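You operate a simulated robot arm through the tools that you are given. There is no shell and no other tool. Be economical: measure what you need, move in short steps, check, and stop when the job is done.

The job below is to be done with a simulated robot arm. You get a single attempt, and the scene is never put back.

JOB
Put the spare relay on the sewing bench top away on the top of the repair bench. Take the grey cloth button and leave it in the used parts tray. Put the grey film tape roll on the sewing bench top away on the tape shelf of the film rack. Put the quilt swatch from the narrow cream rack top shelf on the sample bench top. Stack the clean filter that says "F-96" from the sample bench top on top of the clean filter that says "F-27". Put the short yellow-banded film roll labelled "Thin" from the sample bench top on the white grey-clipped job card. Stack the 28 mm press die from the sample bench top on top of the 22 mm press die. Close the sealer drawer. Do these in any order. Set down upright: spare relay.

The check looks at the end state, three seconds after you hand in, the way a careful person would. Anything else that was tipped, shoved, dropped, spilled or broken makes it a failure. Flat cloth is picked up by pressing the open fingertips on it (5 to 10 N) and closing them slowly along it; thin cloth reads only 2 to 8 mm in the jaws.

ROBOT AND FRAMES
A 6-joint arm with a four-finger gripper on a trunk, on a base that drives. Base frame: it is fixed to the floor where the robot stands at the start and does not move with it; the origin is under the middle of the robot, x ahead of it, y to its left, z up; the surface under the hand at the start is at about z = 0.8. Readings come in m, rad, newtons and seconds.
With the tool pointing down near the work surface it reaches from about 0.1 to 0.92 m from the robot's upright axis, wherever it stands. Its first joint turns from -2.897 to 2.897 rad. Places, roughly: clean filter [0.75, -1.75, 0.75]; grey cloth button (3x3x2 cm) [0.7, -0.2, 0.8]; grey film tape roll [0.5, 0.25, 0.75]; grey-clipped job card [0.75, -2.5, 0.75]; press die [0.75, -3, 0.75]; quilt swatch [0.75, -1, 1.25]; sample bench top [0.6, -2.2, 0.8]; sealer drawer [0.2, -3.9, 0.9]; short yellow-banded film roll [0.75, -2.75, 0.75]; spare relay [0.75, 0, 0.75]; tape shelf of the film rack [-7.5, -12.9, 1.3]; top of the repair bench [-5.2, -2, 0.9]; used parts tray [0.75, -5, 0.75]. Payload 3.43 kg.
The TCP is the grasp point between the finger pads, 0.03 m short of the fingertips. In the tool frame z runs along the fingers and y along their closing line. Largest opening 0.12 m; the body of the gripper starts 0.085 m behind the TCP.
Orientation is that of the tool frame in the base frame, as [roll, pitch, yaw] about the fixed x, y, z axes, in that order (R = Rz(yaw) Ry(pitch) Rx(roll)). With the fingers straight down and closing along the base's y, the tool's x points along the base's -x, its y along +y and its z along -z.

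CONTROLS
- The arm moves only by the tool servo_tool. Its argument "rows" is a list of rows, each an object of numbers (a shift or turn left out is 0, a gripper value left out holds the last): "x", "y", "z": the shift along the tool's x, y, z in units of 150 mm (1.0 is 150 mm); "ax", "ay", "az": the turn, a rotation vector about the tool's x, y, z in units of 45 degrees (1.0 is 45 degrees); "fingers": the gripper command, from -1 (fully open) to 1 (shut), values between in proportion. In form: [{"x": .., "y": .., "z": .., "ax": .., "ay": .., "az": .., "fingers": ..}, ...]. A call has 1 to 8 rows; each row is the pose to reach, as a shift and turn from the pose commanded when the call began, along the tool's axes at that moment. A call with a number of a shift or a turn outside -1 to 1 is refused whole. A row lasts 0.2 s, in which the tool goes at most 0.05 m and 0.15 rad; a call with a longer step from one row to the next is refused whole, and so is a gripper value outside its range. A pose out of reach is approached as far as the arm can. The call stops where the force on the tool passes 40 N (or 10 N more than at its start, if that is more) or the arm is blocked; 0.2 s more then pass. Each finger halts on what it meets, pressing with about 37 N; the grip force reading is that of the motor and also rises with nothing between the fingers. The clock runs only during rows and for 0.2 s after the last one: add rows that repeat a pose to give the fingers time. It gives the time, the measured TCP pose, the force on the tool (base axes), the opening and the grip force at its end, in the units of the frame above (readings bear some noise), with the torque about the TCP (base axes, N m) and any sound that the robot's microphone picked up.
- Cameras (640 x 400 px; columns grow to the right, rows downward): "scene" is now at [0.0745, 0.1986, 1.5294]; the picture's right is [-0.03, -1.00, 0.00], its down [-0.34, 0.01, -0.94] and it looks along [0.94, -0.03, -0.34] (base axes); focal length 214 px, centre (320, 200). "wrist" rides on the gripper at [0.071, -0.017, -0.12] in the tool frame; the picture's right is [0.23, 0.97, 0.00], its down [-0.81, 0.19, -0.55] and it looks along [-0.54, 0.13, 0.83] (tool axes); focal length 275 px, centre (320, 200). There is no depth. A picture from a camera that has moved, and an enlarged one, comes with that camera's place and axes in the base frame and with its lens.
- snapshot(camera): a new picture of that camera. The clock stands still meanwhile.
- slide_trunk(by): slides the trunk up (or, below 0, down) by that many m; the arm and the scene camera ride with it, the base frame stays. It gives what a move gives, with no picture.
- roll_base(legs): drives the robot by 1 to 6 legs, each [ahead, left, turn to the left] in m, m and rad, along the robot's own axes; the way and the turn of a leg run together, so that a leg with both is an arc; at most 1.5 m and 3.142 rad a leg. The arm and the cameras ride along, it lands a little off, and it stops where it bumps. It gives what a move gives.
- aim_head(pan, tilt): turns the head with the scene camera to pan (to the left, within 2.094 rad either way) and tilt (down, from -0.506 to 1.204), counted from straight ahead of the robot. It gives what a move gives.
- close_up(camera, box): a new picture of the part [left, top, right, bottom] of that camera's present view, enlarged. The clock stands still meanwhile.
- close_job(): hands the job in; it is judged then, once.

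Go step by step. Nothing tells you exact positions but the pictures and the camera data: compare them with the known pose of the tool, close in by small moves and look again before you grip or let go. The budget is 217 turns and 198 pictures, counting those below and the enlarged ones. Unless the task says otherwise, let go and move clear before handing in, and close with one line.

The tools are called after "Emit:" by a JSON object that holds its "name" and its "arguments". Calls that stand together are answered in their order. servo_tool: Moves the arm, as the interface text tells. Its arguments: {"type":"object","properties":{"rows":{"type":"array","items":{"type":"object","properties":{"x":{"type":"number"},"y":{"type":"number"},"z":{"type":"number"},"ax":{"type":"number"},"ay":{"type":"number"},"az":{"type":"number"},"fingers":{"type":"number"}}}}},"required":["rows"]} The other tools are called the same way: slide_trunk (by) slides the trunk up or down; roll_base (legs) drives the base; aim_head (pan, tilt) turns the head that bears the scene camera; snapshot (camera) takes a picture; close_up (camera, box) takes an enlarged picture of a part of a camera's view; close_job () hands the job in.

At the start:

```text
time: 0.0
position: [0.4987, 0.1422, 1.0207]
orientation: [-3.14, 0.0, -3.141]
force: [0.0, 0.6, -0.2]
wrist_torque: [0.01, 0.0, -0.01]
width: 0.12
grip_force: 0.0
trunk travel left (down, up): [-0.075, 0.465]
robot x, y, heading: [0.0038, 0.0013, 0.0]
head pan, tilt: [-1.276, 1.201]
```

scene: 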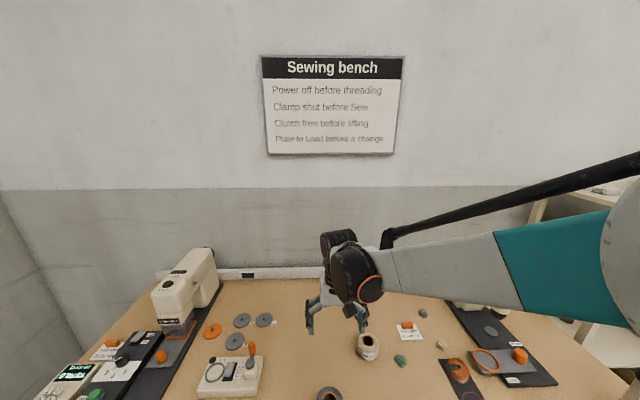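
wrist: 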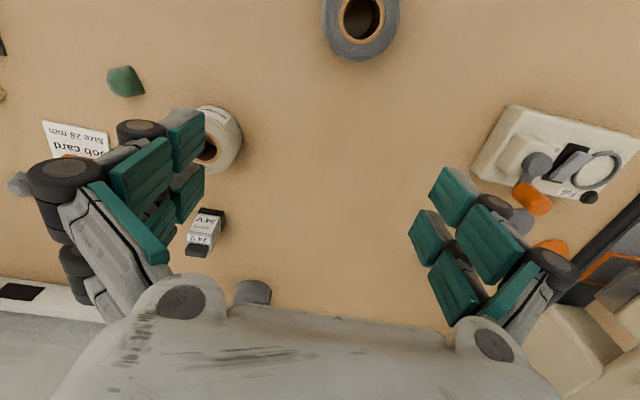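

I see the sewing bench with the tape roll, the relay (24 V block) and several buttons; I'll look closer to locate the items.

Emit:
{"name": "aim_head", "arguments": {"pan": 0, "tilt": 0.8}}

Emit:
{"name": "snapshot", "arguments": {"camera": "scene"}}

```text
time: 1.4
position: [0.4995, 0.1426, 1.0213]
orientation: [-3.141, 0.001, -3.141]
force: [0.2, -0.6, 0.6]
wrist_torque: [-0.01, -0.01, -0.01]
width: 0.1198
grip_force: 0.1
trunk travel left (down, up): [-0.075, 0.465]
robot x, y, heading: [-0.0031, -0.0013, 0.002]
head pan, tilt: [0.0, 0.799]
```

```text
195 pictures are left
camera scene: at [0.0745, 0.1997, 1.5285], right [-0.02, -1.0, 0.0], down [-0.35, 0.01, -0.94], along [0.94, -0.02, -0.35], focal length 214 px, centre (320, 200)
```

scene: 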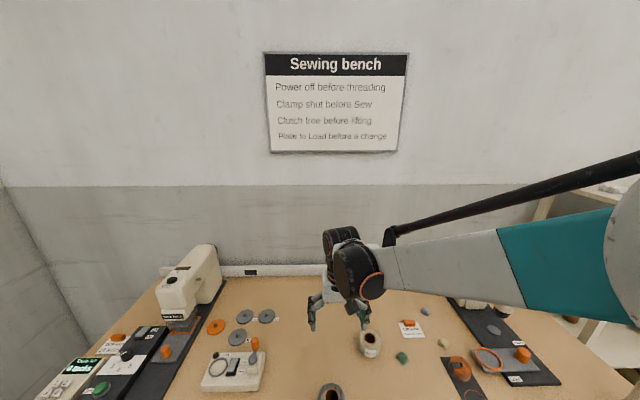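

The picture hardly changed, so I test the head with a different aim.

Emit:
{"name": "aim_head", "arguments": {"pan": -0.6, "tilt": 0.9}}

Emit:
{"name": "snapshot", "arguments": {"camera": "scene"}}

```text
time: 2.5
position: [0.4984, 0.1412, 1.0211]
orientation: [3.141, 0.0, 3.14]
force: [0.4, 0.0, 0.4]
wrist_torque: [0.01, 0.01, -0.02]
width: 0.1201
grip_force: 0.1
trunk travel left (down, up): [-0.075, 0.465]
robot x, y, heading: [0.0033, -0.0005, 0.0]
head pan, tilt: [-0.6, 0.901]
```

```text
194 pictures are left
camera scene: at [0.0744, 0.1992, 1.5283], right [-0.03, -1.0, 0.0], down [-0.35, 0.01, -0.94], along [0.94, -0.02, -0.35], focal length 214 px, centre (320, 200)
```

scene: 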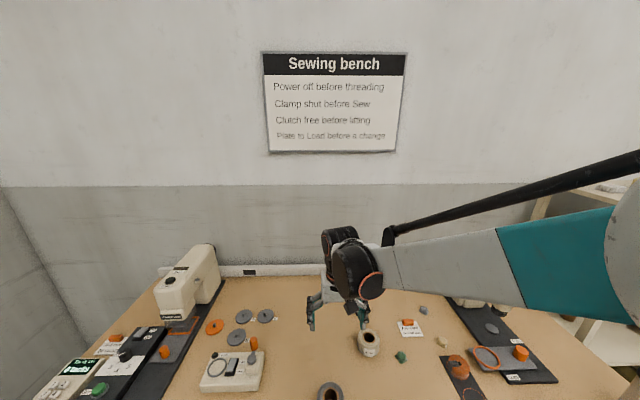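

The scene camera evidently is fixed on the trunk. I enlarge parts of both views to identify the objects.

Emit:
{"name": "close_up", "arguments": {"camera": "scene", "box": [300, 280, 460, 400]}}

Emit:
{"name": "close_up", "arguments": {"camera": "scene", "box": [420, 280, 580, 400]}}

Emit:
{"name": "close_up", "arguments": {"camera": "wrist", "box": [0, 0, 440, 280]}}

```text
3.33 times, centred on (380, 340) of scene
camera zoom: at [0.0744, 0.1992, 1.5283], right [-0.03, -1.0, 0.0], down [-0.35, 0.01, -0.94], along [0.94, -0.02, -0.35], focal length 715 px, centre (120, -267)
```

zoom: 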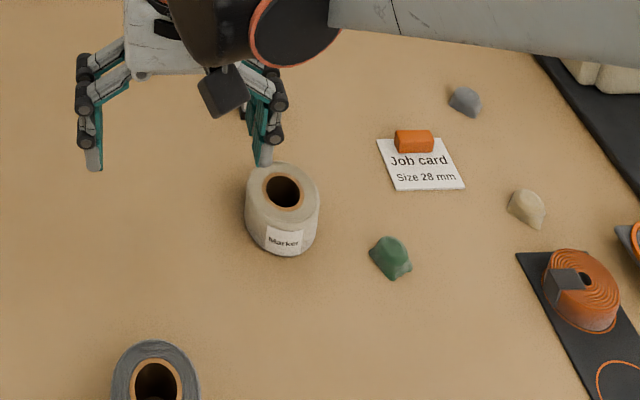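

```text
3.33 times, centred on (500, 340) of scene
camera zoom: at [0.0744, 0.1992, 1.5283], right [-0.03, -1.0, 0.0], down [-0.35, 0.01, -0.94], along [0.94, -0.02, -0.35], focal length 715 px, centre (-280, -267)
```

zoom: 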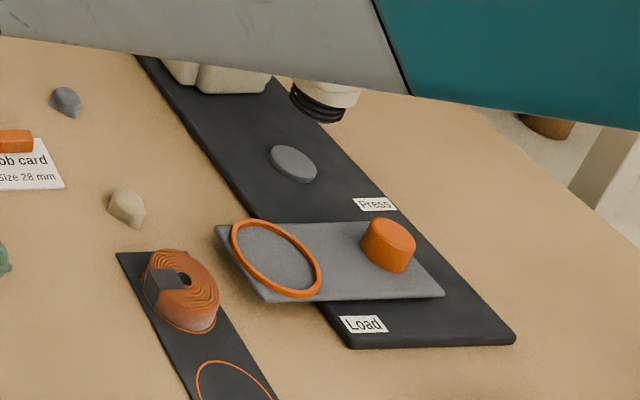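

```text
1.43 times, centred on (220, 140) of wrist
camera zoom: at [0.4278, 0.1236, 1.1421], right [-0.23, 0.97, 0.0], down [0.81, 0.19, 0.55], along [0.54, 0.13, -0.83], focal length 393 px, centre (463, 286)
```

zoom: 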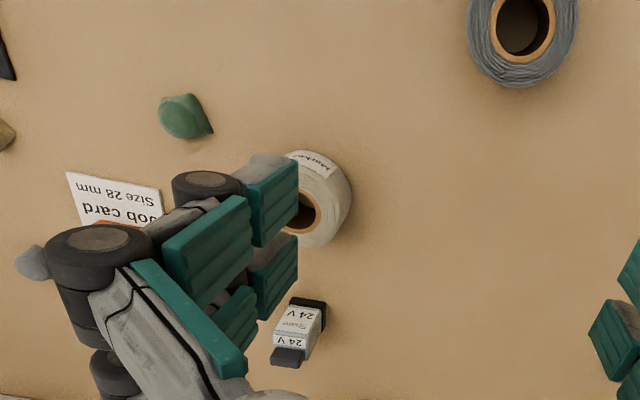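

The three cloth buttons are grey, cream and green lumps; the grey one is near (0.73, -0.23) on the table. I move the tool toward it for a closer look.

Emit:
{"name": "servo_tool", "arguments": {"rows": [{"x": -0.2, "y": -0.2}, {"x": -0.4, "y": -0.4}, {"x": -0.5, "y": -0.6}, {"x": -0.55, "y": -0.8}, {"x": -0.6, "y": -1.0}, {"x": -0.6, "y": -1.0}]}}

Emit:
{"name": "servo_tool", "arguments": {"rows": [{"y": -0.3}, {"y": -0.6}, {"y": -0.9}, {"y": -1.0}, {"y": -1.0}]}}

Emit:
{"name": "snapshot", "arguments": {"camera": "wrist"}}

Emit:
{"name": "snapshot", "arguments": {"camera": "scene"}}

```text
time: 3.9
position: [0.589, -0.0101, 1.0213]
orientation: [-3.14, 0.0, -3.141]
force: [-0.5, -1.3, 0.7]
wrist_torque: [0.06, 0.0, 0.03]
width: 0.1203
grip_force: 0.1
trunk travel left (down, up): [-0.075, 0.465]
robot x, y, heading: [0.002, -0.0021, 0.002]
head pan, tilt: [-0.6, 0.901]
```

```text
time: 5.0
position: [0.5877, -0.1607, 1.0207]
orientation: [-3.141, -0.001, -3.141]
force: [0.4, 0.0, -0.5]
wrist_torque: [0.0, 0.0, -0.03]
width: 0.1199
grip_force: 0.1
trunk travel left (down, up): [-0.075, 0.465]
robot x, y, heading: [-0.0007, 0.0017, 0.004]
head pan, tilt: [-0.6, 0.901]
```

```text
190 pictures are left
camera wrist: at [0.5165, -0.1772, 1.1423], right [-0.23, 0.97, 0.0], down [0.81, 0.19, 0.55], along [0.54, 0.13, -0.83], focal length 275 px, centre (320, 200)
```

wrist: 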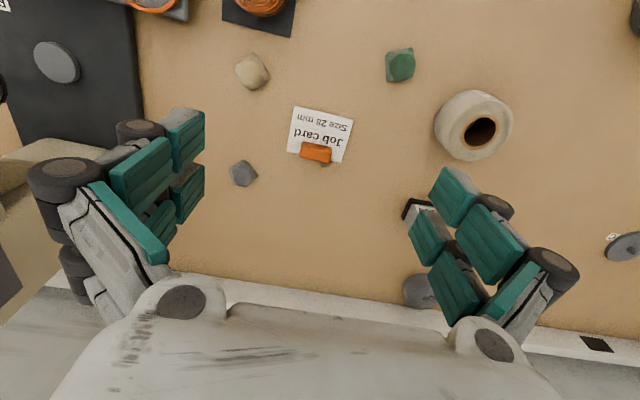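

```text
189 pictures are left
camera scene: at [0.0437, 0.1588, 1.4817], right [-0.56, -0.83, 0.0], down [-0.65, 0.44, -0.62], along [0.51, -0.35, -0.78], focal length 214 px, centre (320, 200)
```

scene: 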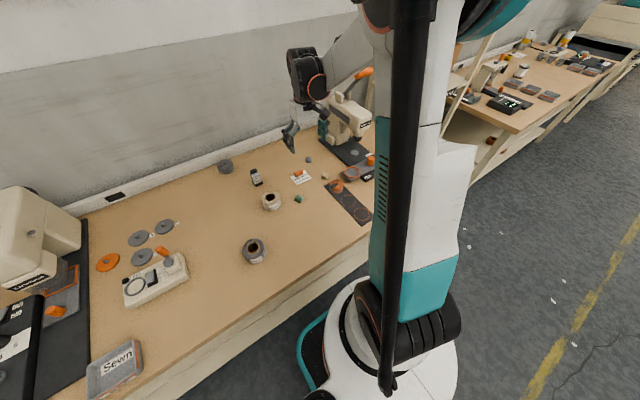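

The head lags until the clock runs; now the overview is clear. The grey button is at about (0.72, -0.238); I move over it, half close the fingers and look again.

Emit:
{"name": "servo_tool", "arguments": {"rows": [{"x": -0.25, "y": -0.15, "fingers": 0}, {"x": -0.5, "y": -0.3, "fingers": 0}, {"x": -0.75, "y": -0.45}, {"x": -0.88, "y": -0.513}, {"x": -0.88, "y": -0.513, "z": 0.3}, {"x": -0.88, "y": -0.513, "z": 0.6}, {"x": -0.88, "y": -0.513, "z": 0.7}, {"x": -0.88, "y": -0.513, "z": 0.7}]}}

Emit:
{"name": "snapshot", "arguments": {"camera": "wrist"}}

Emit:
{"name": "snapshot", "arguments": {"camera": "scene"}}

```text
time: 6.8
position: [0.7201, -0.2356, 0.9158]
orientation: [-3.141, 0.0, 3.141]
force: [-0.5, -0.9, -0.7]
wrist_torque: [-0.02, -0.02, -0.01]
width: 0.0599
grip_force: 0.1
trunk travel left (down, up): [-0.075, 0.465]
robot x, y, heading: [0.0002, -0.0026, -0.005]
head pan, tilt: [-0.6, 0.901]
```

```text
188 pictures are left
camera wrist: at [0.6494, -0.2539, 1.0367], right [-0.23, 0.97, 0.0], down [0.81, 0.19, 0.55], along [0.54, 0.13, -0.83], focal length 275 px, centre (320, 200)
```

wrist: 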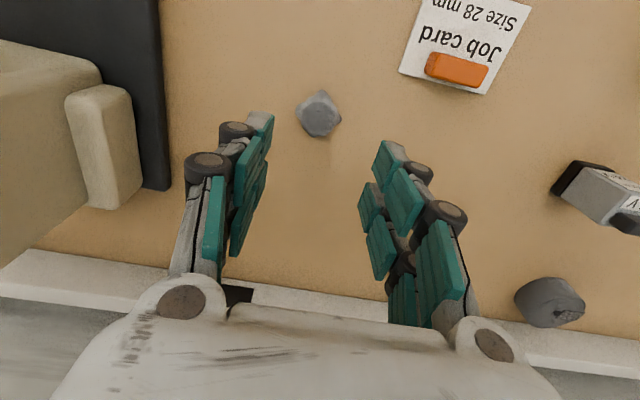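

```text
187 pictures are left
camera scene: at [0.0438, 0.1587, 1.4818], right [-0.56, -0.83, 0.0], down [-0.65, 0.44, -0.62], along [0.51, -0.35, -0.78], focal length 214 px, centre (320, 200)
```

scene: 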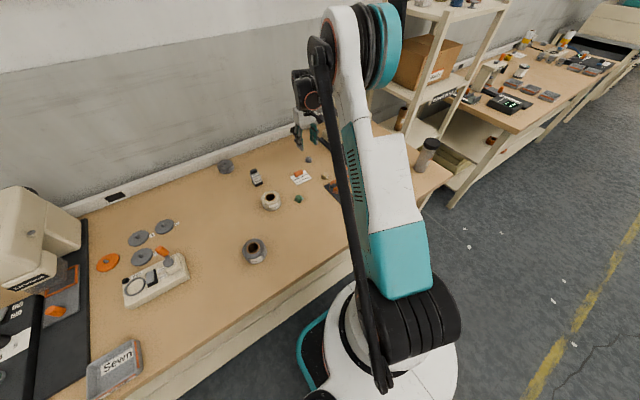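

The triangulated button is at (0.715, -0.2385), table about z 0.80. I go down to it and grip.

Emit:
{"name": "servo_tool", "arguments": {"rows": [{"x": 0.033, "y": -0.02, "z": 0.2}, {"x": 0.033, "y": -0.02, "z": 0.4}, {"x": 0.033, "y": -0.02, "z": 0.53}, {"x": 0.033, "y": -0.02, "z": 0.53, "fingers": 0.6}, {"x": 0.033, "y": -0.02, "z": 0.53, "fingers": 1}, {"x": 0.033, "y": -0.02, "z": 0.53, "fingers": 1}]}}

Emit:
{"name": "snapshot", "arguments": {"camera": "wrist"}}

```text
time: 8.2
position: [0.7149, -0.2387, 0.8363]
orientation: [3.14, 0.0, -3.141]
force: [-1.1, 0.1, -0.5]
wrist_torque: [-0.01, 0.02, 0.03]
width: 0.0245
grip_force: 36.9
trunk travel left (down, up): [-0.075, 0.465]
robot x, y, heading: [0.0013, 0.0023, -0.003]
head pan, tilt: [-0.6, 0.901]
```

```text
186 pictures are left
camera wrist: at [0.6447, -0.2565, 0.9575], right [-0.23, 0.97, 0.0], down [0.81, 0.19, 0.55], along [0.54, 0.13, -0.83], focal length 275 px, centre (320, 200)
```

wrist: 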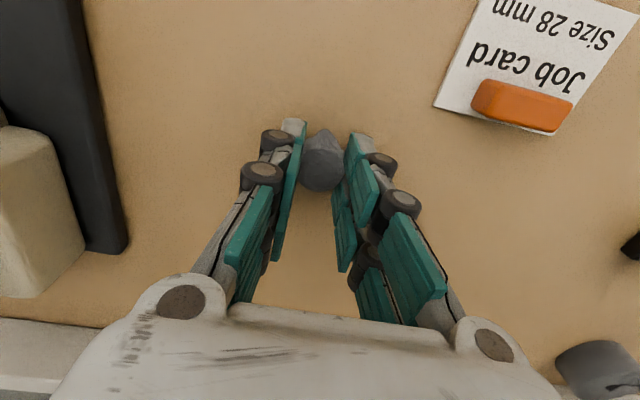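

Holding at 24 mm. I lift, retract the arm and look along the benches to the right.

Emit:
{"name": "servo_tool", "arguments": {"rows": [{"z": -0.3}, {"z": -0.6}, {"z": -0.9}, {"x": 0.2, "z": -1}, {"x": 0.5, "z": -1}, {"x": 0.8, "z": -1}, {"x": 1, "z": -1}]}}

Emit:
{"name": "servo_tool", "arguments": {"rows": [{"x": 0.3, "y": 0.3}, {"x": 0.5, "y": 0.5, "z": -0.15}, {"x": 0.7, "y": 0.7, "z": -0.3}, {"x": 0.9, "y": 0.9, "z": -0.5}, {"x": 1, "y": 1, "z": -0.7}, {"x": 1, "y": 1, "z": -0.9}]}}

Emit:
{"name": "aim_head", "arguments": {"pan": -1.3, "tilt": 0.6}}

Emit:
{"name": "roll_base", "arguments": {"legs": [[-0.2, 0, 0]]}}

Emit:
{"name": "snapshot", "arguments": {"camera": "scene"}}

```text
time: 9.8
position: [0.5642, -0.2385, 0.9859]
orientation: [3.141, 0.0, -3.141]
force: [0.2, -0.4, 0.1]
wrist_torque: [0.0, 0.01, -0.01]
width: 0.0239
grip_force: 37.1
trunk travel left (down, up): [-0.075, 0.465]
robot x, y, heading: [0.0, 0.0035, -0.001]
head pan, tilt: [-0.6, 0.901]
```

```text
refused: row 1 steps farther than a row can; nothing moved
```

```text
time: 10.9
position: [0.5652, -0.2392, 0.9862]
orientation: [3.14, -0.001, -3.14]
force: [-0.7, -0.6, 1.2]
wrist_torque: [0.01, 0.0, -0.02]
width: 0.0243
grip_force: 36.6
trunk travel left (down, up): [-0.075, 0.465]
robot x, y, heading: [-0.0004, 0.0016, -0.003]
head pan, tilt: [-1.3, 0.6]
```

```text
time: 12.5
position: [0.3635, -0.2378, 0.9859]
orientation: [3.141, 0.0, -3.141]
force: [-0.1, 0.5, -0.2]
wrist_torque: [0.0, 0.0, 0.0]
width: 0.0242
grip_force: 37.0
trunk travel left (down, up): [-0.075, 0.465]
robot x, y, heading: [-0.2047, -0.0031, -0.0]
head pan, tilt: [-1.3, 0.6]
```

```text
185 pictures are left
camera scene: at [-0.197, 0.1162, 1.5065], right [-0.96, -0.27, 0.0], down [-0.15, 0.54, -0.83], along [0.22, -0.8, -0.56], focal length 214 px, centre (320, 200)
```

scene: 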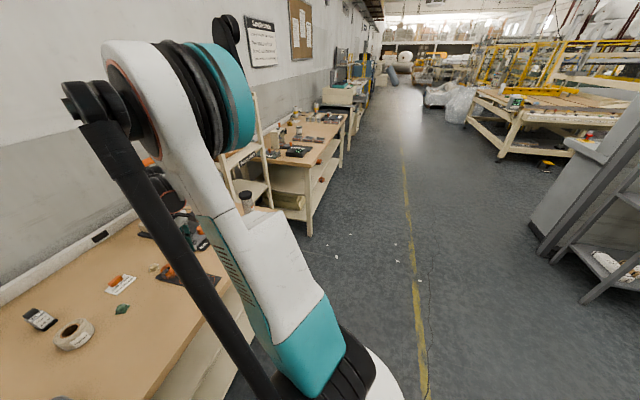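

The aisle is clear. I back out a bit more and drive to the right along the benches toward the used parts tray.

Emit:
{"name": "roll_base", "arguments": {"legs": [[-0.4, 0, 0], [0, -1.5, 0], [0, -1.5, 0]]}}

Emit:
{"name": "aim_head", "arguments": {"pan": -0.9, "tilt": 0.6}}

Emit:
{"name": "roll_base", "arguments": {"legs": [[0, -0.3, 0]]}}

Emit:
{"name": "snapshot", "arguments": {"camera": "scene"}}

```text
time: 29.1
position: [-0.0629, -3.2546, 0.986]
orientation: [-3.141, 0.0, 3.134]
force: [0.0, 0.1, 0.9]
wrist_torque: [0.01, -0.03, 0.0]
width: 0.0242
grip_force: 37.0
trunk travel left (down, up): [-0.075, 0.465]
robot x, y, heading: [-0.6288, -3.0139, -0.004]
head pan, tilt: [-1.3, 0.6]
```

```text
time: 30.0
position: [-0.0631, -3.2538, 0.9868]
orientation: [-3.141, -0.001, 3.134]
force: [0.1, -0.3, -0.2]
wrist_torque: [0.01, -0.01, 0.02]
width: 0.0238
grip_force: 36.8
trunk travel left (down, up): [-0.075, 0.465]
robot x, y, heading: [-0.6256, -3.0145, -0.007]
head pan, tilt: [-0.901, 0.6]
```

```text
time: 32.0
position: [-0.0649, -3.5531, 0.9849]
orientation: [3.141, 0.0, 3.134]
force: [0.2, -0.1, -0.1]
wrist_torque: [0.0, 0.04, 0.01]
width: 0.0239
grip_force: 36.5
trunk travel left (down, up): [-0.075, 0.465]
robot x, y, heading: [-0.6291, -3.3104, -0.011]
head pan, tilt: [-0.901, 0.6]
```

```text
184 pictures are left
camera scene: at [-0.5915, -3.1785, 1.5065], right [-0.79, -0.62, 0.0], down [-0.35, 0.45, -0.82], along [0.51, -0.65, -0.57], focal length 214 px, centre (320, 200)
```

scene: 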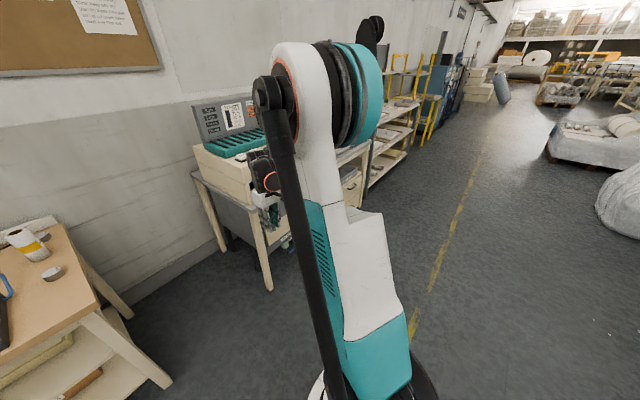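

The sealer stands on its own table at y≈-3.9. I continue to the tray station at y≈-5.

Emit:
{"name": "aim_head", "arguments": {"pan": 0, "tilt": 0.7}}

Emit:
{"name": "roll_base", "arguments": {"legs": [[0, -1.5, 0.011]]}}

Emit:
{"name": "snapshot", "arguments": {"camera": "scene"}}

```text
time: 33.2
position: [-0.0644, -3.5533, 0.9862]
orientation: [-3.141, 0.001, 3.136]
force: [0.3, -0.2, -0.1]
wrist_torque: [0.01, -0.01, -0.02]
width: 0.0243
grip_force: 36.7
trunk travel left (down, up): [-0.075, 0.465]
robot x, y, heading: [-0.6263, -3.3063, -0.007]
head pan, tilt: [0.0, 0.7]
```

```text
time: 40.6
position: [-0.0659, -5.0444, 0.9859]
orientation: [-3.139, -0.001, -3.137]
force: [0.4, -0.3, -0.3]
wrist_torque: [0.0, -0.01, -0.01]
width: 0.024
grip_force: 36.8
trunk travel left (down, up): [-0.075, 0.465]
robot x, y, heading: [-0.6281, -4.8058, 0.002]
head pan, tilt: [0.0, 0.7]
```

```text
183 pictures are left
camera scene: at [-0.565, -4.6046, 1.4979], right [0.0, -1.0, 0.0], down [-0.64, 0.0, -0.76], along [0.76, 0.0, -0.64], focal length 214 px, centre (320, 200)
```

scene: 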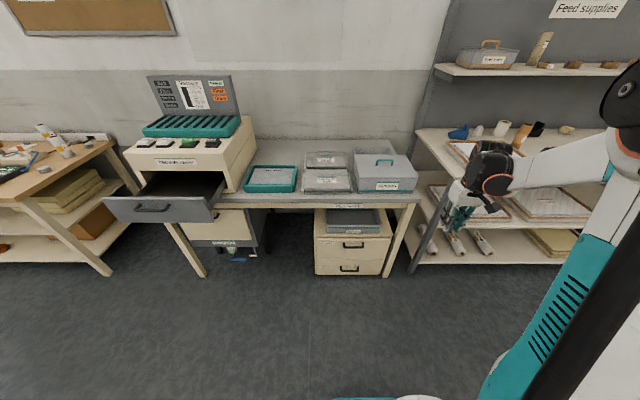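

I see the open sealer drawer and several trays on the table; I enlarge to read their labels.

Emit:
{"name": "close_up", "arguments": {"camera": "scene", "box": [230, 130, 430, 255]}}

Emit:
{"name": "close_up", "arguments": {"camera": "scene", "box": [400, 20, 640, 270]}}

Emit:
{"name": "close_up", "arguments": {"camera": "scene", "box": [90, 60, 290, 260]}}

```text
3.20 times, centred on (330, 192) of scene
camera zoom: at [-0.565, -4.6046, 1.4979], right [0.0, -1.0, 0.0], down [-0.64, 0.0, -0.76], along [0.76, 0.0, -0.64], focal length 686 px, centre (288, 224)
```

zoom: 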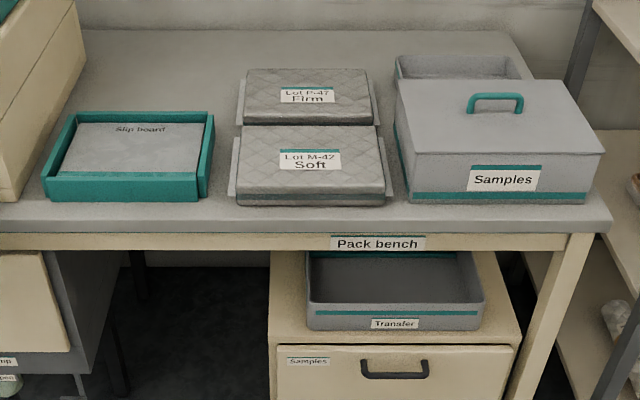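

```text
1.60 times, centred on (520, 145) of scene
camera zoom: at [-0.565, -4.6046, 1.4979], right [0.0, -1.0, 0.0], down [-0.64, 0.0, -0.76], along [0.76, 0.0, -0.64], focal length 343 px, centre (0, 288)
```

zoom: 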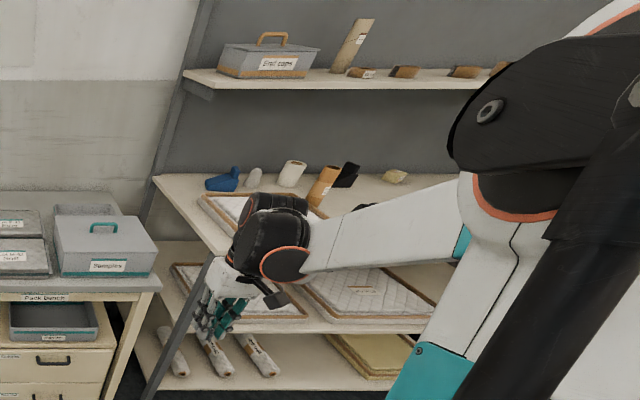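

```text
2.00 times, centred on (190, 160) of scene
camera zoom: at [-0.565, -4.6046, 1.4979], right [0.0, -1.0, 0.0], down [-0.64, 0.0, -0.76], along [0.76, 0.0, -0.64], focal length 429 px, centre (580, 280)
```

zoom: 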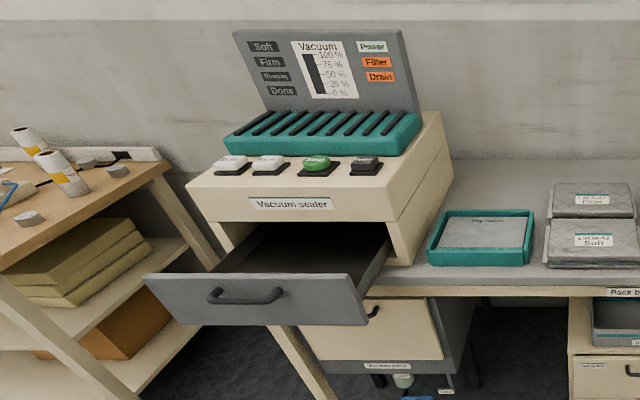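

The used parts tray seems to be the one behind the "Samples" box, near (0.8, -4.97). I raise the trunk and roll closer to look.

Emit:
{"name": "slide_trunk", "arguments": {"by": 0.2}}

Emit:
{"name": "roll_base", "arguments": {"legs": [[0.4, 0, 0]]}}

Emit:
{"name": "snapshot", "arguments": {"camera": "scene"}}

Emit:
{"name": "snapshot", "arguments": {"camera": "wrist"}}

```text
time: 42.8
position: [-0.0655, -5.0439, 1.1861]
orientation: [3.14, 0.001, -3.14]
force: [0.1, -0.9, -0.6]
wrist_torque: [0.01, 0.0, 0.01]
width: 0.0237
grip_force: 37.2
trunk travel left (down, up): [-0.275, 0.265]
robot x, y, heading: [-0.6316, -4.8031, 0.003]
head pan, tilt: [0.0, 0.7]
```

```text
time: 45.3
position: [0.3368, -5.0407, 1.1857]
orientation: [-3.141, 0.0, -3.137]
force: [0.5, 0.2, 0.6]
wrist_torque: [0.01, 0.0, 0.0]
width: 0.0235
grip_force: 37.0
trunk travel left (down, up): [-0.275, 0.265]
robot x, y, heading: [-0.2308, -4.8054, 0.001]
head pan, tilt: [0.0, 0.7]
```

```text
179 pictures are left
camera scene: at [-0.1644, -4.6032, 1.6978], right [0.0, -1.0, 0.0], down [-0.64, 0.0, -0.76], along [0.76, 0.0, -0.64], focal length 214 px, centre (320, 200)
```

scene: 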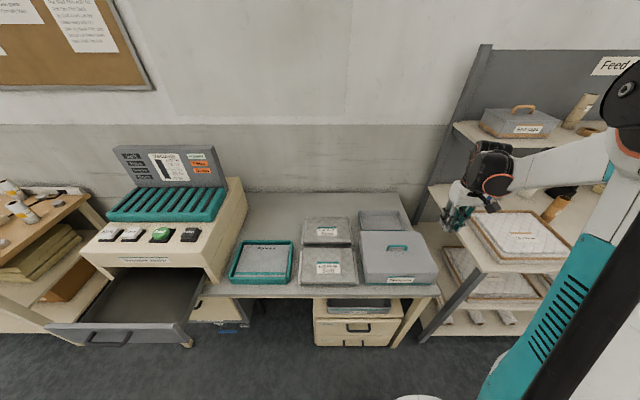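

```text
178 pictures are left
camera wrist: at [0.265, -5.0595, 1.3068], right [-0.23, 0.97, 0.0], down [0.81, 0.19, 0.55], along [0.54, 0.13, -0.83], focal length 275 px, centre (320, 200)
```

wrist: 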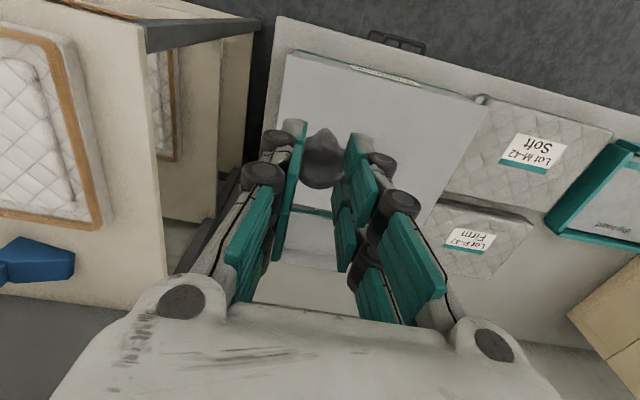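

Let me zoom in on that rear tray.

Emit:
{"name": "close_up", "arguments": {"camera": "scene", "box": [340, 190, 450, 290]}}

Emit:
{"name": "close_up", "arguments": {"camera": "wrist", "box": [240, 180, 420, 320]}}

```text
4.00 times, centred on (395, 240) of scene
camera zoom: at [-0.1644, -4.6032, 1.6978], right [0.0, -1.0, 0.0], down [-0.64, 0.0, -0.76], along [0.76, 0.0, -0.64], focal length 858 px, centre (20, 40)
```

zoom: 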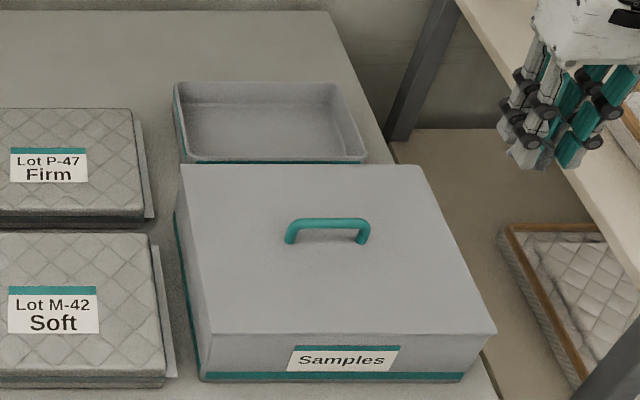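

```text
2.86 times, centred on (330, 250) of wrist
camera zoom: at [0.265, -5.0595, 1.3068], right [-0.23, 0.97, 0.0], down [0.81, 0.19, 0.55], along [0.54, 0.13, -0.83], focal length 786 px, centre (291, 57)
```

zoom: 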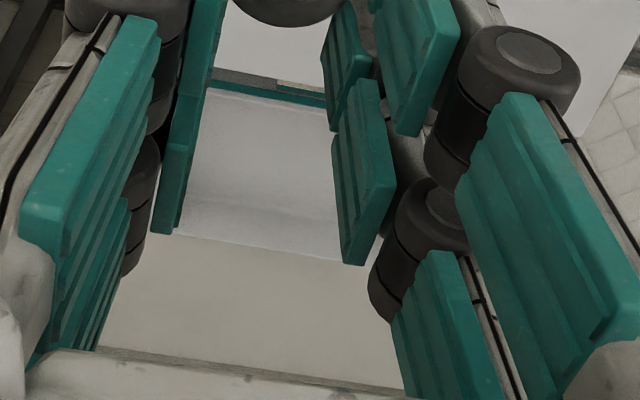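

The tray interior centre is about (0.69, -4.955). I roll 0.15 m forward and swing the hand above it.

Emit:
{"name": "roll_base", "arguments": {"legs": [[0.15, 0, 0]]}}

Emit:
{"name": "servo_tool", "arguments": {"rows": [{"x": -0.25, "y": 0.1}, {"x": -0.5, "y": 0.2}, {"x": -0.75, "y": 0.35}, {"x": -1, "y": 0.45}, {"x": -1, "y": 0.57}, {"x": -1, "y": 0.57}]}}

Emit:
{"name": "snapshot", "arguments": {"camera": "wrist"}}

Emit:
{"name": "snapshot", "arguments": {"camera": "scene"}}

```text
time: 46.7
position: [0.4857, -5.0401, 1.185]
orientation: [3.141, -0.002, -3.136]
force: [0.3, -0.3, -0.1]
wrist_torque: [0.0, 0.01, 0.02]
width: 0.0239
grip_force: 36.8
trunk travel left (down, up): [-0.275, 0.265]
robot x, y, heading: [-0.0831, -4.8036, 0.004]
head pan, tilt: [0.0, 0.7]
```

```text
time: 48.1
position: [0.6348, -4.9531, 1.1881]
orientation: [-3.14, 0.002, -3.135]
force: [0.0, -0.1, -0.4]
wrist_torque: [-0.02, 0.03, 0.02]
width: 0.0238
grip_force: 36.9
trunk travel left (down, up): [-0.275, 0.265]
robot x, y, heading: [-0.0835, -4.8025, 0.009]
head pan, tilt: [0.0, 0.7]
```

```text
175 pictures are left
camera wrist: at [0.5631, -4.9705, 1.3077], right [-0.24, 0.97, 0.0], down [0.81, 0.2, 0.55], along [0.54, 0.13, -0.83], focal length 275 px, centre (320, 200)
```

wrist: 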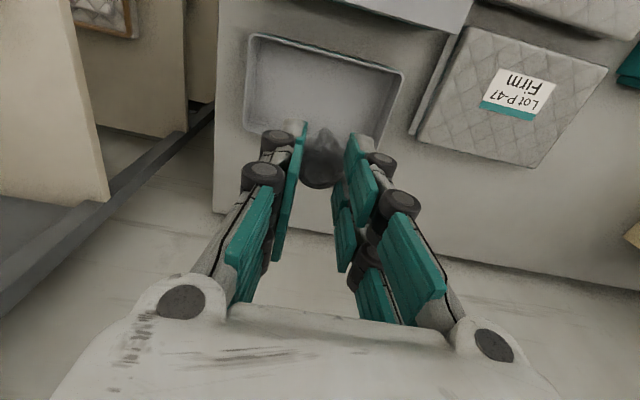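

```text
174 pictures are left
camera scene: at [-0.0164, -4.6022, 1.6978], right [0.01, -1.0, 0.0], down [-0.64, 0.0, -0.76], along [0.76, 0.0, -0.64], focal length 214 px, centre (320, 200)
```

scene: 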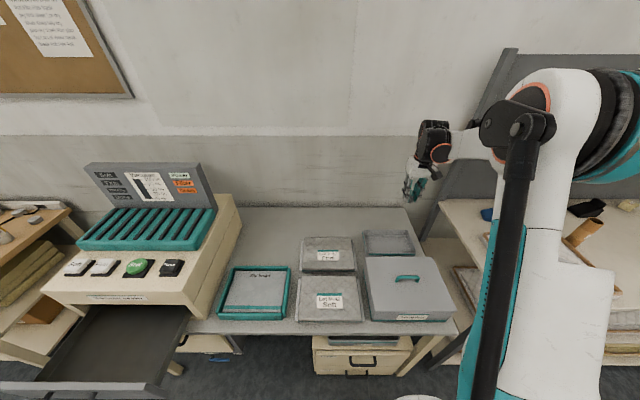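

The tray centre is about (0.673, -4.943). I descend in two stages.

Emit:
{"name": "servo_tool", "arguments": {"rows": [{"x": -0.27, "y": 0.06}, {"x": -0.27, "y": 0.06, "z": 0.3}, {"x": -0.27, "y": 0.06, "z": 0.6}, {"x": -0.27, "y": 0.06, "z": 0.9}, {"x": -0.27, "y": 0.06, "z": 1}, {"x": -0.27, "y": 0.06, "z": 1}]}}

Emit:
{"name": "snapshot", "arguments": {"camera": "wrist"}}

Emit:
{"name": "snapshot", "arguments": {"camera": "scene"}}

```text
time: 49.5
position: [0.6742, -4.9444, 1.0361]
orientation: [3.141, 0.001, -3.137]
force: [-0.4, -0.5, -0.2]
wrist_torque: [0.01, 0.0, 0.0]
width: 0.024
grip_force: 37.0
trunk travel left (down, up): [-0.275, 0.265]
robot x, y, heading: [-0.0804, -4.8026, 0.006]
head pan, tilt: [0.0, 0.7]
```

```text
173 pictures are left
camera wrist: at [0.6041, -4.9621, 1.157], right [-0.24, 0.97, 0.0], down [0.81, 0.2, 0.55], along [0.54, 0.13, -0.83], focal length 275 px, centre (320, 200)
```

wrist: 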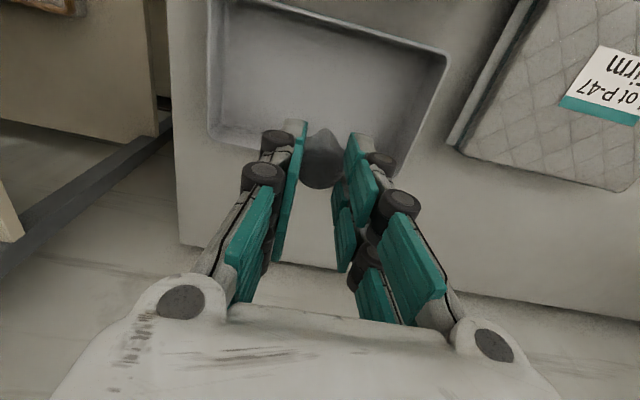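

```text
172 pictures are left
camera scene: at [-0.0164, -4.6022, 1.6979], right [0.01, -1.0, 0.0], down [-0.64, 0.0, -0.76], along [0.76, 0.0, -0.64], focal length 214 px, centre (320, 200)
```

scene: 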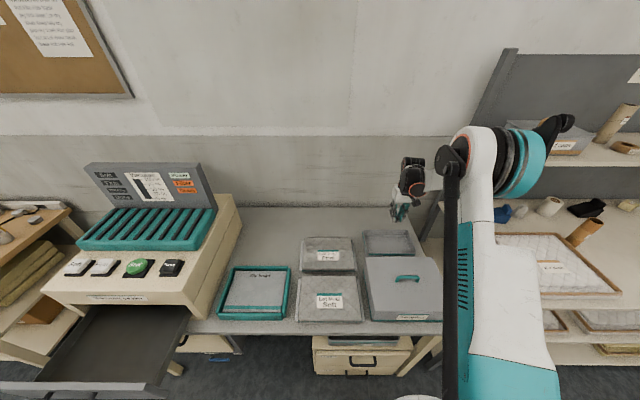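

Centred over the tray; I lower the button to the floor of the tray and open.

Emit:
{"name": "servo_tool", "arguments": {"rows": [{"x": 0.03, "z": 0.3}, {"x": 0.03, "z": 0.6}, {"x": 0.03, "z": 0.9}, {"x": 0.03, "z": 1}, {"x": 0.03, "z": 1}]}}

Emit:
{"name": "servo_tool", "arguments": {"rows": [{"z": 0.1}, {"z": 0.17}, {"z": 0.22}, {"z": 0.25}, {"z": 0.25}]}}

Emit:
{"name": "snapshot", "arguments": {"camera": "wrist"}}

```text
time: 50.7
position: [0.6697, -4.9442, 0.8857]
orientation: [-3.141, 0.0, -3.136]
force: [-0.3, -0.4, 0.2]
wrist_torque: [0.0, 0.02, -0.03]
width: 0.0238
grip_force: 36.9
trunk travel left (down, up): [-0.275, 0.265]
robot x, y, heading: [-0.084, -4.8049, 0.009]
head pan, tilt: [0.0, 0.7]
```

```text
time: 51.9
position: [0.6711, -4.9444, 0.8491]
orientation: [-3.14, 0.0, -3.137]
force: [0.3, 0.8, 0.0]
wrist_torque: [0.0, 0.0, -0.04]
width: 0.0241
grip_force: 37.2
trunk travel left (down, up): [-0.275, 0.265]
robot x, y, heading: [-0.079, -4.8049, 0.008]
head pan, tilt: [0.0, 0.7]
```

```text
171 pictures are left
camera wrist: at [0.5992, -4.9624, 0.9697], right [-0.24, 0.97, 0.0], down [0.81, 0.2, 0.55], along [0.54, 0.13, -0.83], focal length 275 px, centre (320, 200)
```

wrist: 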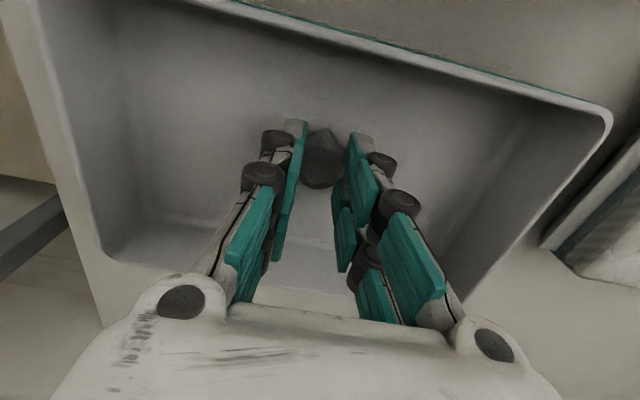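

Still a bit above the floor; I lower in small steps until contact, then open a little and rise.

Emit:
{"name": "servo_tool", "arguments": {"rows": [{"z": 0.03}, {"z": 0.06}, {"z": 0.08}, {"z": 0.08}]}}

Emit:
{"name": "servo_tool", "arguments": {"rows": [{"fingers": 0.3}, {"fingers": 0.2}, {"fingers": 0.2}, {"z": -0.2}, {"z": -0.5}, {"z": -0.8}, {"z": -1}]}}

Emit:
{"name": "snapshot", "arguments": {"camera": "wrist"}}

```text
time: 52.7
position: [0.6714, -4.9434, 0.8424]
orientation: [-3.14, 0.003, -3.136]
force: [-3.6, 1.0, 22.8]
wrist_torque: [0.08, 0.04, -0.02]
width: 0.0237
grip_force: 37.1
trunk travel left (down, up): [-0.275, 0.265]
robot x, y, heading: [-0.0834, -4.8062, 0.005]
head pan, tilt: [0.0, 0.7]
stopped in row 3: the force on the tool passed its limit at 46 N (the readings are from after the stop); the commanded pose is now the measured one
```

```text
time: 54.3
position: [0.6702, -4.9458, 0.9892]
orientation: [-3.139, 0.002, -3.135]
force: [-0.4, 0.5, -0.1]
wrist_torque: [0.01, 0.01, -0.02]
width: 0.048
grip_force: 0.0
trunk travel left (down, up): [-0.275, 0.265]
robot x, y, heading: [-0.0835, -4.807, 0.007]
head pan, tilt: [0.0, 0.7]
```

```text
170 pictures are left
camera wrist: at [0.5993, -4.9629, 1.1109], right [-0.24, 0.97, 0.0], down [0.81, 0.2, 0.55], along [0.54, 0.13, -0.83], focal length 275 px, centre (320, 200)
```

wrist: 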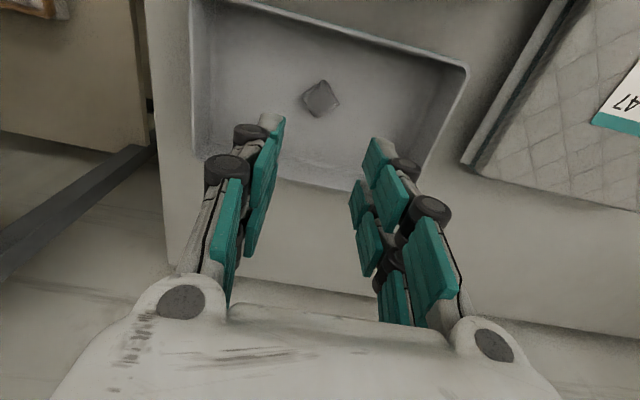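

The button lies in the tray. Now I raise and retract the arm, back out and go to face the sealer drawer.

Emit:
{"name": "servo_tool", "arguments": {"rows": [{"z": -0.3}, {"z": -0.6}, {"z": -0.9, "fingers": 1}, {"z": -1, "x": 0.2}, {"z": -1, "x": 0.5}, {"z": -1, "x": 0.8}, {"z": -1, "x": 1}]}}

Emit:
{"name": "roll_base", "arguments": {"legs": [[-0.75, 0, 0], [0, 1.0, 0]]}}

Emit:
{"name": "snapshot", "arguments": {"camera": "scene"}}

Emit:
{"name": "snapshot", "arguments": {"camera": "wrist"}}

```text
time: 55.9
position: [0.5199, -4.9445, 1.14]
orientation: [3.141, 0.0, -3.138]
force: [0.0, -0.4, -1.0]
wrist_torque: [0.06, -0.04, -0.01]
width: 0.0
grip_force: 33.5
trunk travel left (down, up): [-0.275, 0.265]
robot x, y, heading: [-0.08, -4.806, 0.009]
head pan, tilt: [0.0, 0.7]
```

```text
time: 64.7
position: [-0.243, -3.937, 1.1387]
orientation: [-3.141, 0.002, -3.119]
force: [0.0, -0.1, 0.0]
wrist_torque: [0.0, 0.01, -0.03]
width: 0.0001
grip_force: 33.5
trunk travel left (down, up): [-0.275, 0.265]
robot x, y, heading: [-0.8498, -3.808, 0.028]
head pan, tilt: [0.0, 0.7]
```

```text
169 pictures are left
camera scene: at [-0.7865, -3.6038, 1.6978], right [0.02, -1.0, 0.0], down [-0.64, -0.02, -0.76], along [0.76, 0.02, -0.64], focal length 214 px, centre (320, 200)
```

scene: 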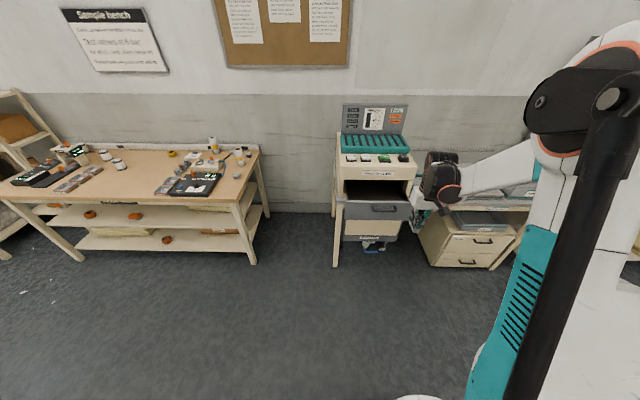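

```text
168 pictures are left
camera wrist: at [-0.3142, -3.9559, 1.2599], right [-0.25, 0.97, 0.0], down [0.81, 0.21, 0.55], along [0.54, 0.14, -0.83], focal length 275 px, centre (320, 200)
```

wrist: 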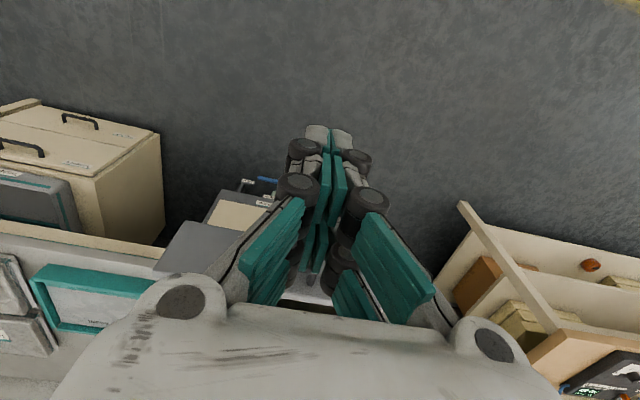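

The drawer's handle triangulates to about (0.07, -3.93, 0.92). I tilt the hand 45° forward and pull it in, straighten the base and approach.

Emit:
{"name": "servo_tool", "arguments": {"rows": [{"x": 0.15, "ay": -0.18}, {"x": 0.3, "ay": -0.36}, {"x": 0.45, "ay": -0.54}, {"x": 0.6, "ay": -0.72}, {"x": 0.8, "ay": -0.9}, {"x": 1.0, "ay": -1}, {"x": 1.0, "ay": -1}]}}

Emit:
{"name": "roll_base", "arguments": {"legs": [[0.35, 0, -0.028]]}}

Emit:
{"name": "snapshot", "arguments": {"camera": "scene"}}

Emit:
{"name": "snapshot", "arguments": {"camera": "wrist"}}

```text
time: 66.3
position: [-0.3916, -3.9414, 1.1466]
orientation: [-3.14, 0.788, -3.117]
force: [0.1, -0.5, -0.2]
wrist_torque: [0.01, -0.04, 0.0]
width: 0.0
grip_force: 33.2
out of reach, approached as far as the arm can: row 6, 7
trunk travel left (down, up): [-0.275, 0.265]
robot x, y, heading: [-0.8486, -3.8073, 0.021]
head pan, tilt: [0.0, 0.7]
```

```text
time: 68.6
position: [-0.0433, -3.952, 1.1455]
orientation: [-3.141, 0.786, 3.138]
force: [0.5, -0.6, 0.5]
wrist_torque: [-0.01, 0.04, 0.01]
width: 0.0
grip_force: 33.8
trunk travel left (down, up): [-0.275, 0.265]
robot x, y, heading: [-0.4965, -3.8059, -0.004]
head pan, tilt: [0.0, 0.7]
```

```text
167 pictures are left
camera scene: at [-0.4276, -3.6028, 1.6978], right [-0.01, -1.0, 0.0], down [-0.64, 0.0, -0.76], along [0.76, 0.0, -0.64], focal length 214 px, centre (320, 200)
```

scene: 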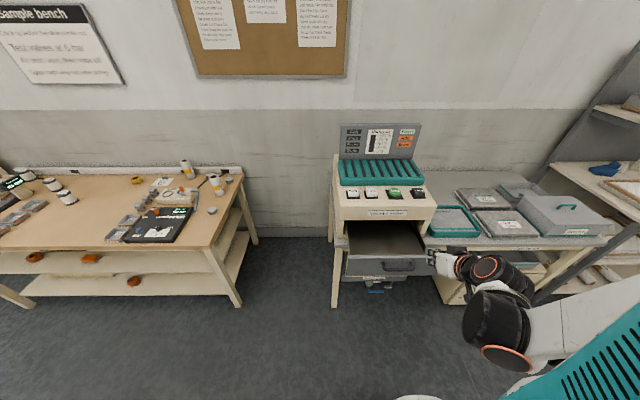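

```text
166 pictures are left
camera wrist: at [-0.1781, -3.9685, 1.1809], right [-0.16, 0.97, -0.16], down [0.18, 0.19, 0.96], along [0.97, 0.12, -0.21], focal length 275 px, centre (320, 200)
```

wrist: 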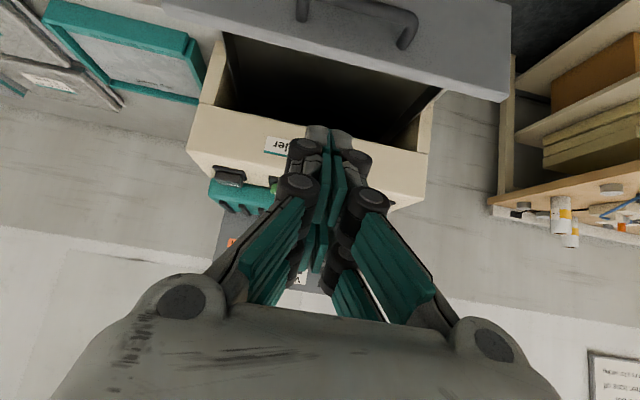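

I'll push on the face right beside the handle (y≈-4.03, tip z≈0.885). I lower the trunk and shift right.

Emit:
{"name": "slide_trunk", "arguments": {"by": -0.24}}

Emit:
{"name": "roll_base", "arguments": {"legs": [[0, -0.08, 0]]}}

Emit:
{"name": "snapshot", "arguments": {"camera": "wrist"}}

Emit:
{"name": "snapshot", "arguments": {"camera": "scene"}}

```text
time: 71.1
position: [-0.0434, -3.9514, 0.9064]
orientation: [3.14, 0.787, 3.136]
force: [0.1, -0.3, 0.1]
wrist_torque: [-0.01, 0.03, -0.01]
width: 0.0001
grip_force: 33.6
trunk travel left (down, up): [-0.035, 0.505]
robot x, y, heading: [-0.4982, -3.8079, -0.003]
head pan, tilt: [0.0, 0.7]
```

```text
time: 72.2
position: [-0.044, -4.033, 0.9059]
orientation: [-3.139, 0.787, 3.135]
force: [-0.2, -0.2, -0.1]
wrist_torque: [-0.03, 0.01, -0.03]
width: 0.0
grip_force: 32.9
trunk travel left (down, up): [-0.035, 0.505]
robot x, y, heading: [-0.4959, -3.8838, -0.009]
head pan, tilt: [0.0, 0.7]
```

```text
165 pictures are left
camera wrist: at [-0.1792, -4.0483, 0.9412], right [-0.16, 0.97, -0.16], down [0.18, 0.19, 0.96], along [0.97, 0.12, -0.21], focal length 275 px, centre (320, 200)
```

wrist: 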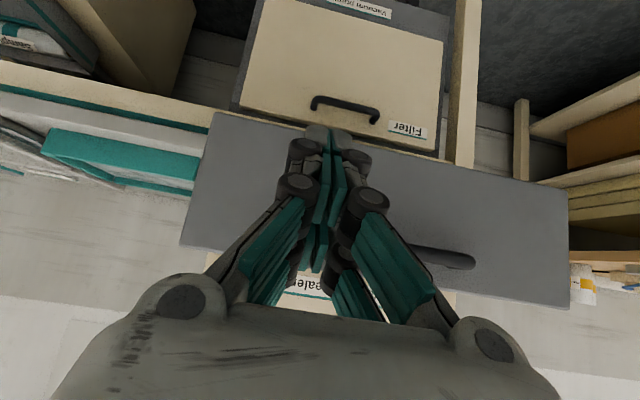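

```text
164 pictures are left
camera scene: at [-0.4286, -3.6822, 1.4578], right [-0.01, -1.0, 0.0], down [-0.64, 0.0, -0.76], along [0.76, -0.01, -0.64], focal length 214 px, centre (320, 200)
```

scene: 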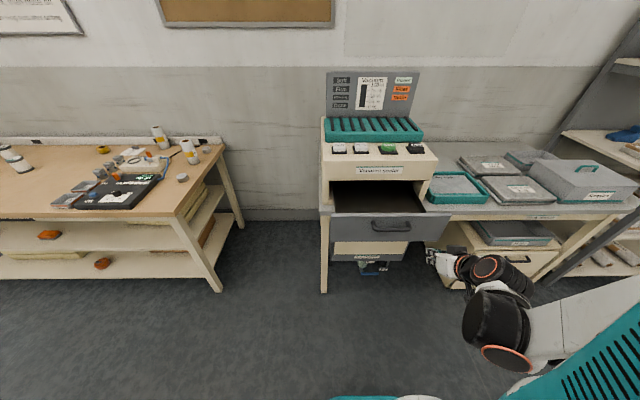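

The tip will meet the face mid-height. I push straight forward.

Emit:
{"name": "servo_tool", "arguments": {"rows": [{"x": -0.14, "z": 0.14}, {"x": -0.28, "z": 0.28}, {"x": -0.42, "z": 0.42}, {"x": -0.56, "z": 0.56}, {"x": -0.7, "z": 0.7}, {"x": -0.84, "z": 0.84}, {"x": -0.94, "z": 0.94}, {"x": -0.94, "z": 0.94}]}}

Emit:
{"name": "snapshot", "arguments": {"camera": "scene"}}

```text
time: 74.0
position: [0.1559, -4.0326, 0.9059]
orientation: [3.141, 0.785, 3.133]
force: [0.1, 0.4, -0.2]
wrist_torque: [-0.03, -0.01, -0.02]
width: 0.0002
grip_force: 33.4
trunk travel left (down, up): [-0.035, 0.505]
robot x, y, heading: [-0.4946, -3.8825, -0.008]
head pan, tilt: [0.0, 0.7]
```

```text
163 pictures are left
camera scene: at [-0.4283, -3.6826, 1.4579], right [-0.01, -1.0, 0.0], down [-0.64, 0.0, -0.76], along [0.76, 0.0, -0.64], focal length 214 px, centre (320, 200)
```

scene: 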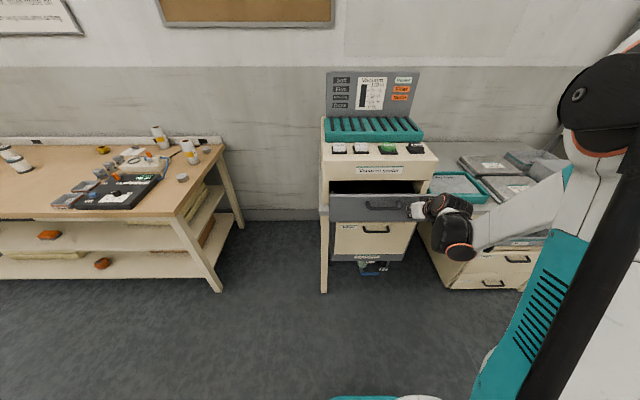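

The drawer is moving in. I keep pushing.

Emit:
{"name": "servo_tool", "arguments": {"rows": [{"x": -0.14, "z": 0.14}, {"x": -0.28, "z": 0.28}, {"x": -0.42, "z": 0.42}, {"x": -0.56, "z": 0.56}, {"x": -0.7, "z": 0.7}, {"x": -0.7, "z": 0.7}]}}

Emit:
{"name": "snapshot", "arguments": {"camera": "scene"}}

```text
time: 75.0
position: [0.2588, -4.0353, 0.906]
orientation: [-3.141, 0.777, 3.134]
force: [-10.3, 0.4, 2.6]
wrist_torque: [-0.01, -0.05, 0.04]
width: 0.006
grip_force: 33.6
trunk travel left (down, up): [-0.035, 0.505]
robot x, y, heading: [-0.4971, -3.8799, -0.012]
head pan, tilt: [0.0, 0.7]
stopped in row 4: the force on the tool passed its limit at 76 N (the readings are from after the stop); the commanded pose is now the measured one
```

```text
162 pictures are left
camera scene: at [-0.4298, -3.6824, 1.4579], right [-0.01, -1.0, 0.0], down [-0.64, 0.0, -0.77], along [0.77, -0.01, -0.64], focal length 214 px, centre (320, 200)
```

scene: 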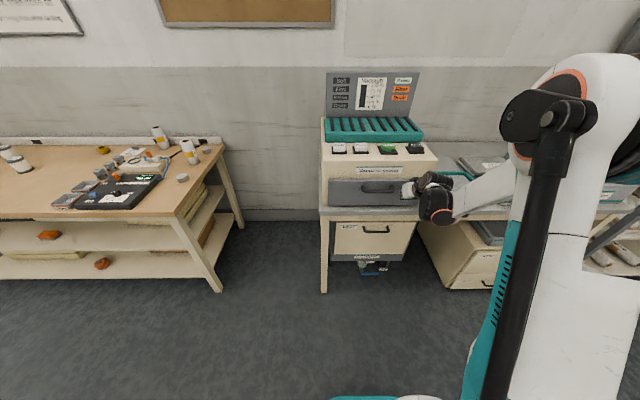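

The drawer has hit its stop. I pull back, check it, raise the trunk and turn the hand down again.

Emit:
{"name": "servo_tool", "arguments": {"rows": [{"x": 0.2, "z": -0.2}, {"x": 0.4, "z": -0.4}, {"x": 0.6, "z": -0.6}, {"x": 0.8, "z": -0.8}, {"x": 1, "z": -1}]}}

Emit:
{"name": "servo_tool", "arguments": {"rows": [{"ay": 0.18}, {"ay": 0.36, "z": -0.2, "x": -0.1}, {"ay": 0.54, "z": -0.4, "x": -0.2}, {"ay": 0.72, "z": -0.6, "x": -0.3}, {"ay": 0.9, "z": -0.7, "x": -0.4}, {"ay": 1, "z": -0.7, "x": -0.5}]}}

Emit:
{"name": "close_up", "arguments": {"camera": "scene", "box": [300, 110, 460, 220]}}

```text
time: 76.2
position: [0.0486, -4.0323, 0.9061]
orientation: [-3.14, 0.779, 3.136]
force: [0.6, 0.5, 0.5]
wrist_torque: [0.02, -0.02, -0.02]
width: 0.0
grip_force: 33.4
trunk travel left (down, up): [-0.035, 0.505]
robot x, y, heading: [-0.4943, -3.8821, -0.009]
head pan, tilt: [0.0, 0.7]
```

```text
time: 77.5
position: [0.0291, -4.0329, 1.0334]
orientation: [-3.14, -0.009, 3.133]
force: [-1.1, 1.0, -0.1]
wrist_torque: [0.03, 0.03, 0.02]
width: 0.0001
grip_force: 33.2
trunk travel left (down, up): [-0.035, 0.505]
robot x, y, heading: [-0.498, -3.8833, -0.007]
head pan, tilt: [0.0, 0.7]
```

```text
3.64 times, centred on (380, 165) of scene
camera zoom: at [-0.4284, -3.6826, 1.4578], right [-0.01, -1.0, 0.0], down [-0.64, 0.0, -0.76], along [0.76, -0.01, -0.64], focal length 780 px, centre (102, 327)
```

zoom: 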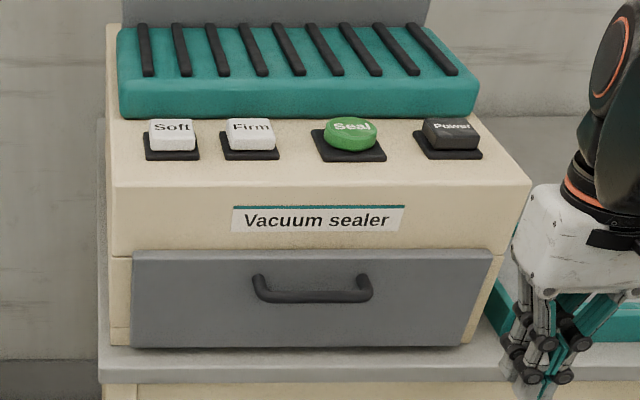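

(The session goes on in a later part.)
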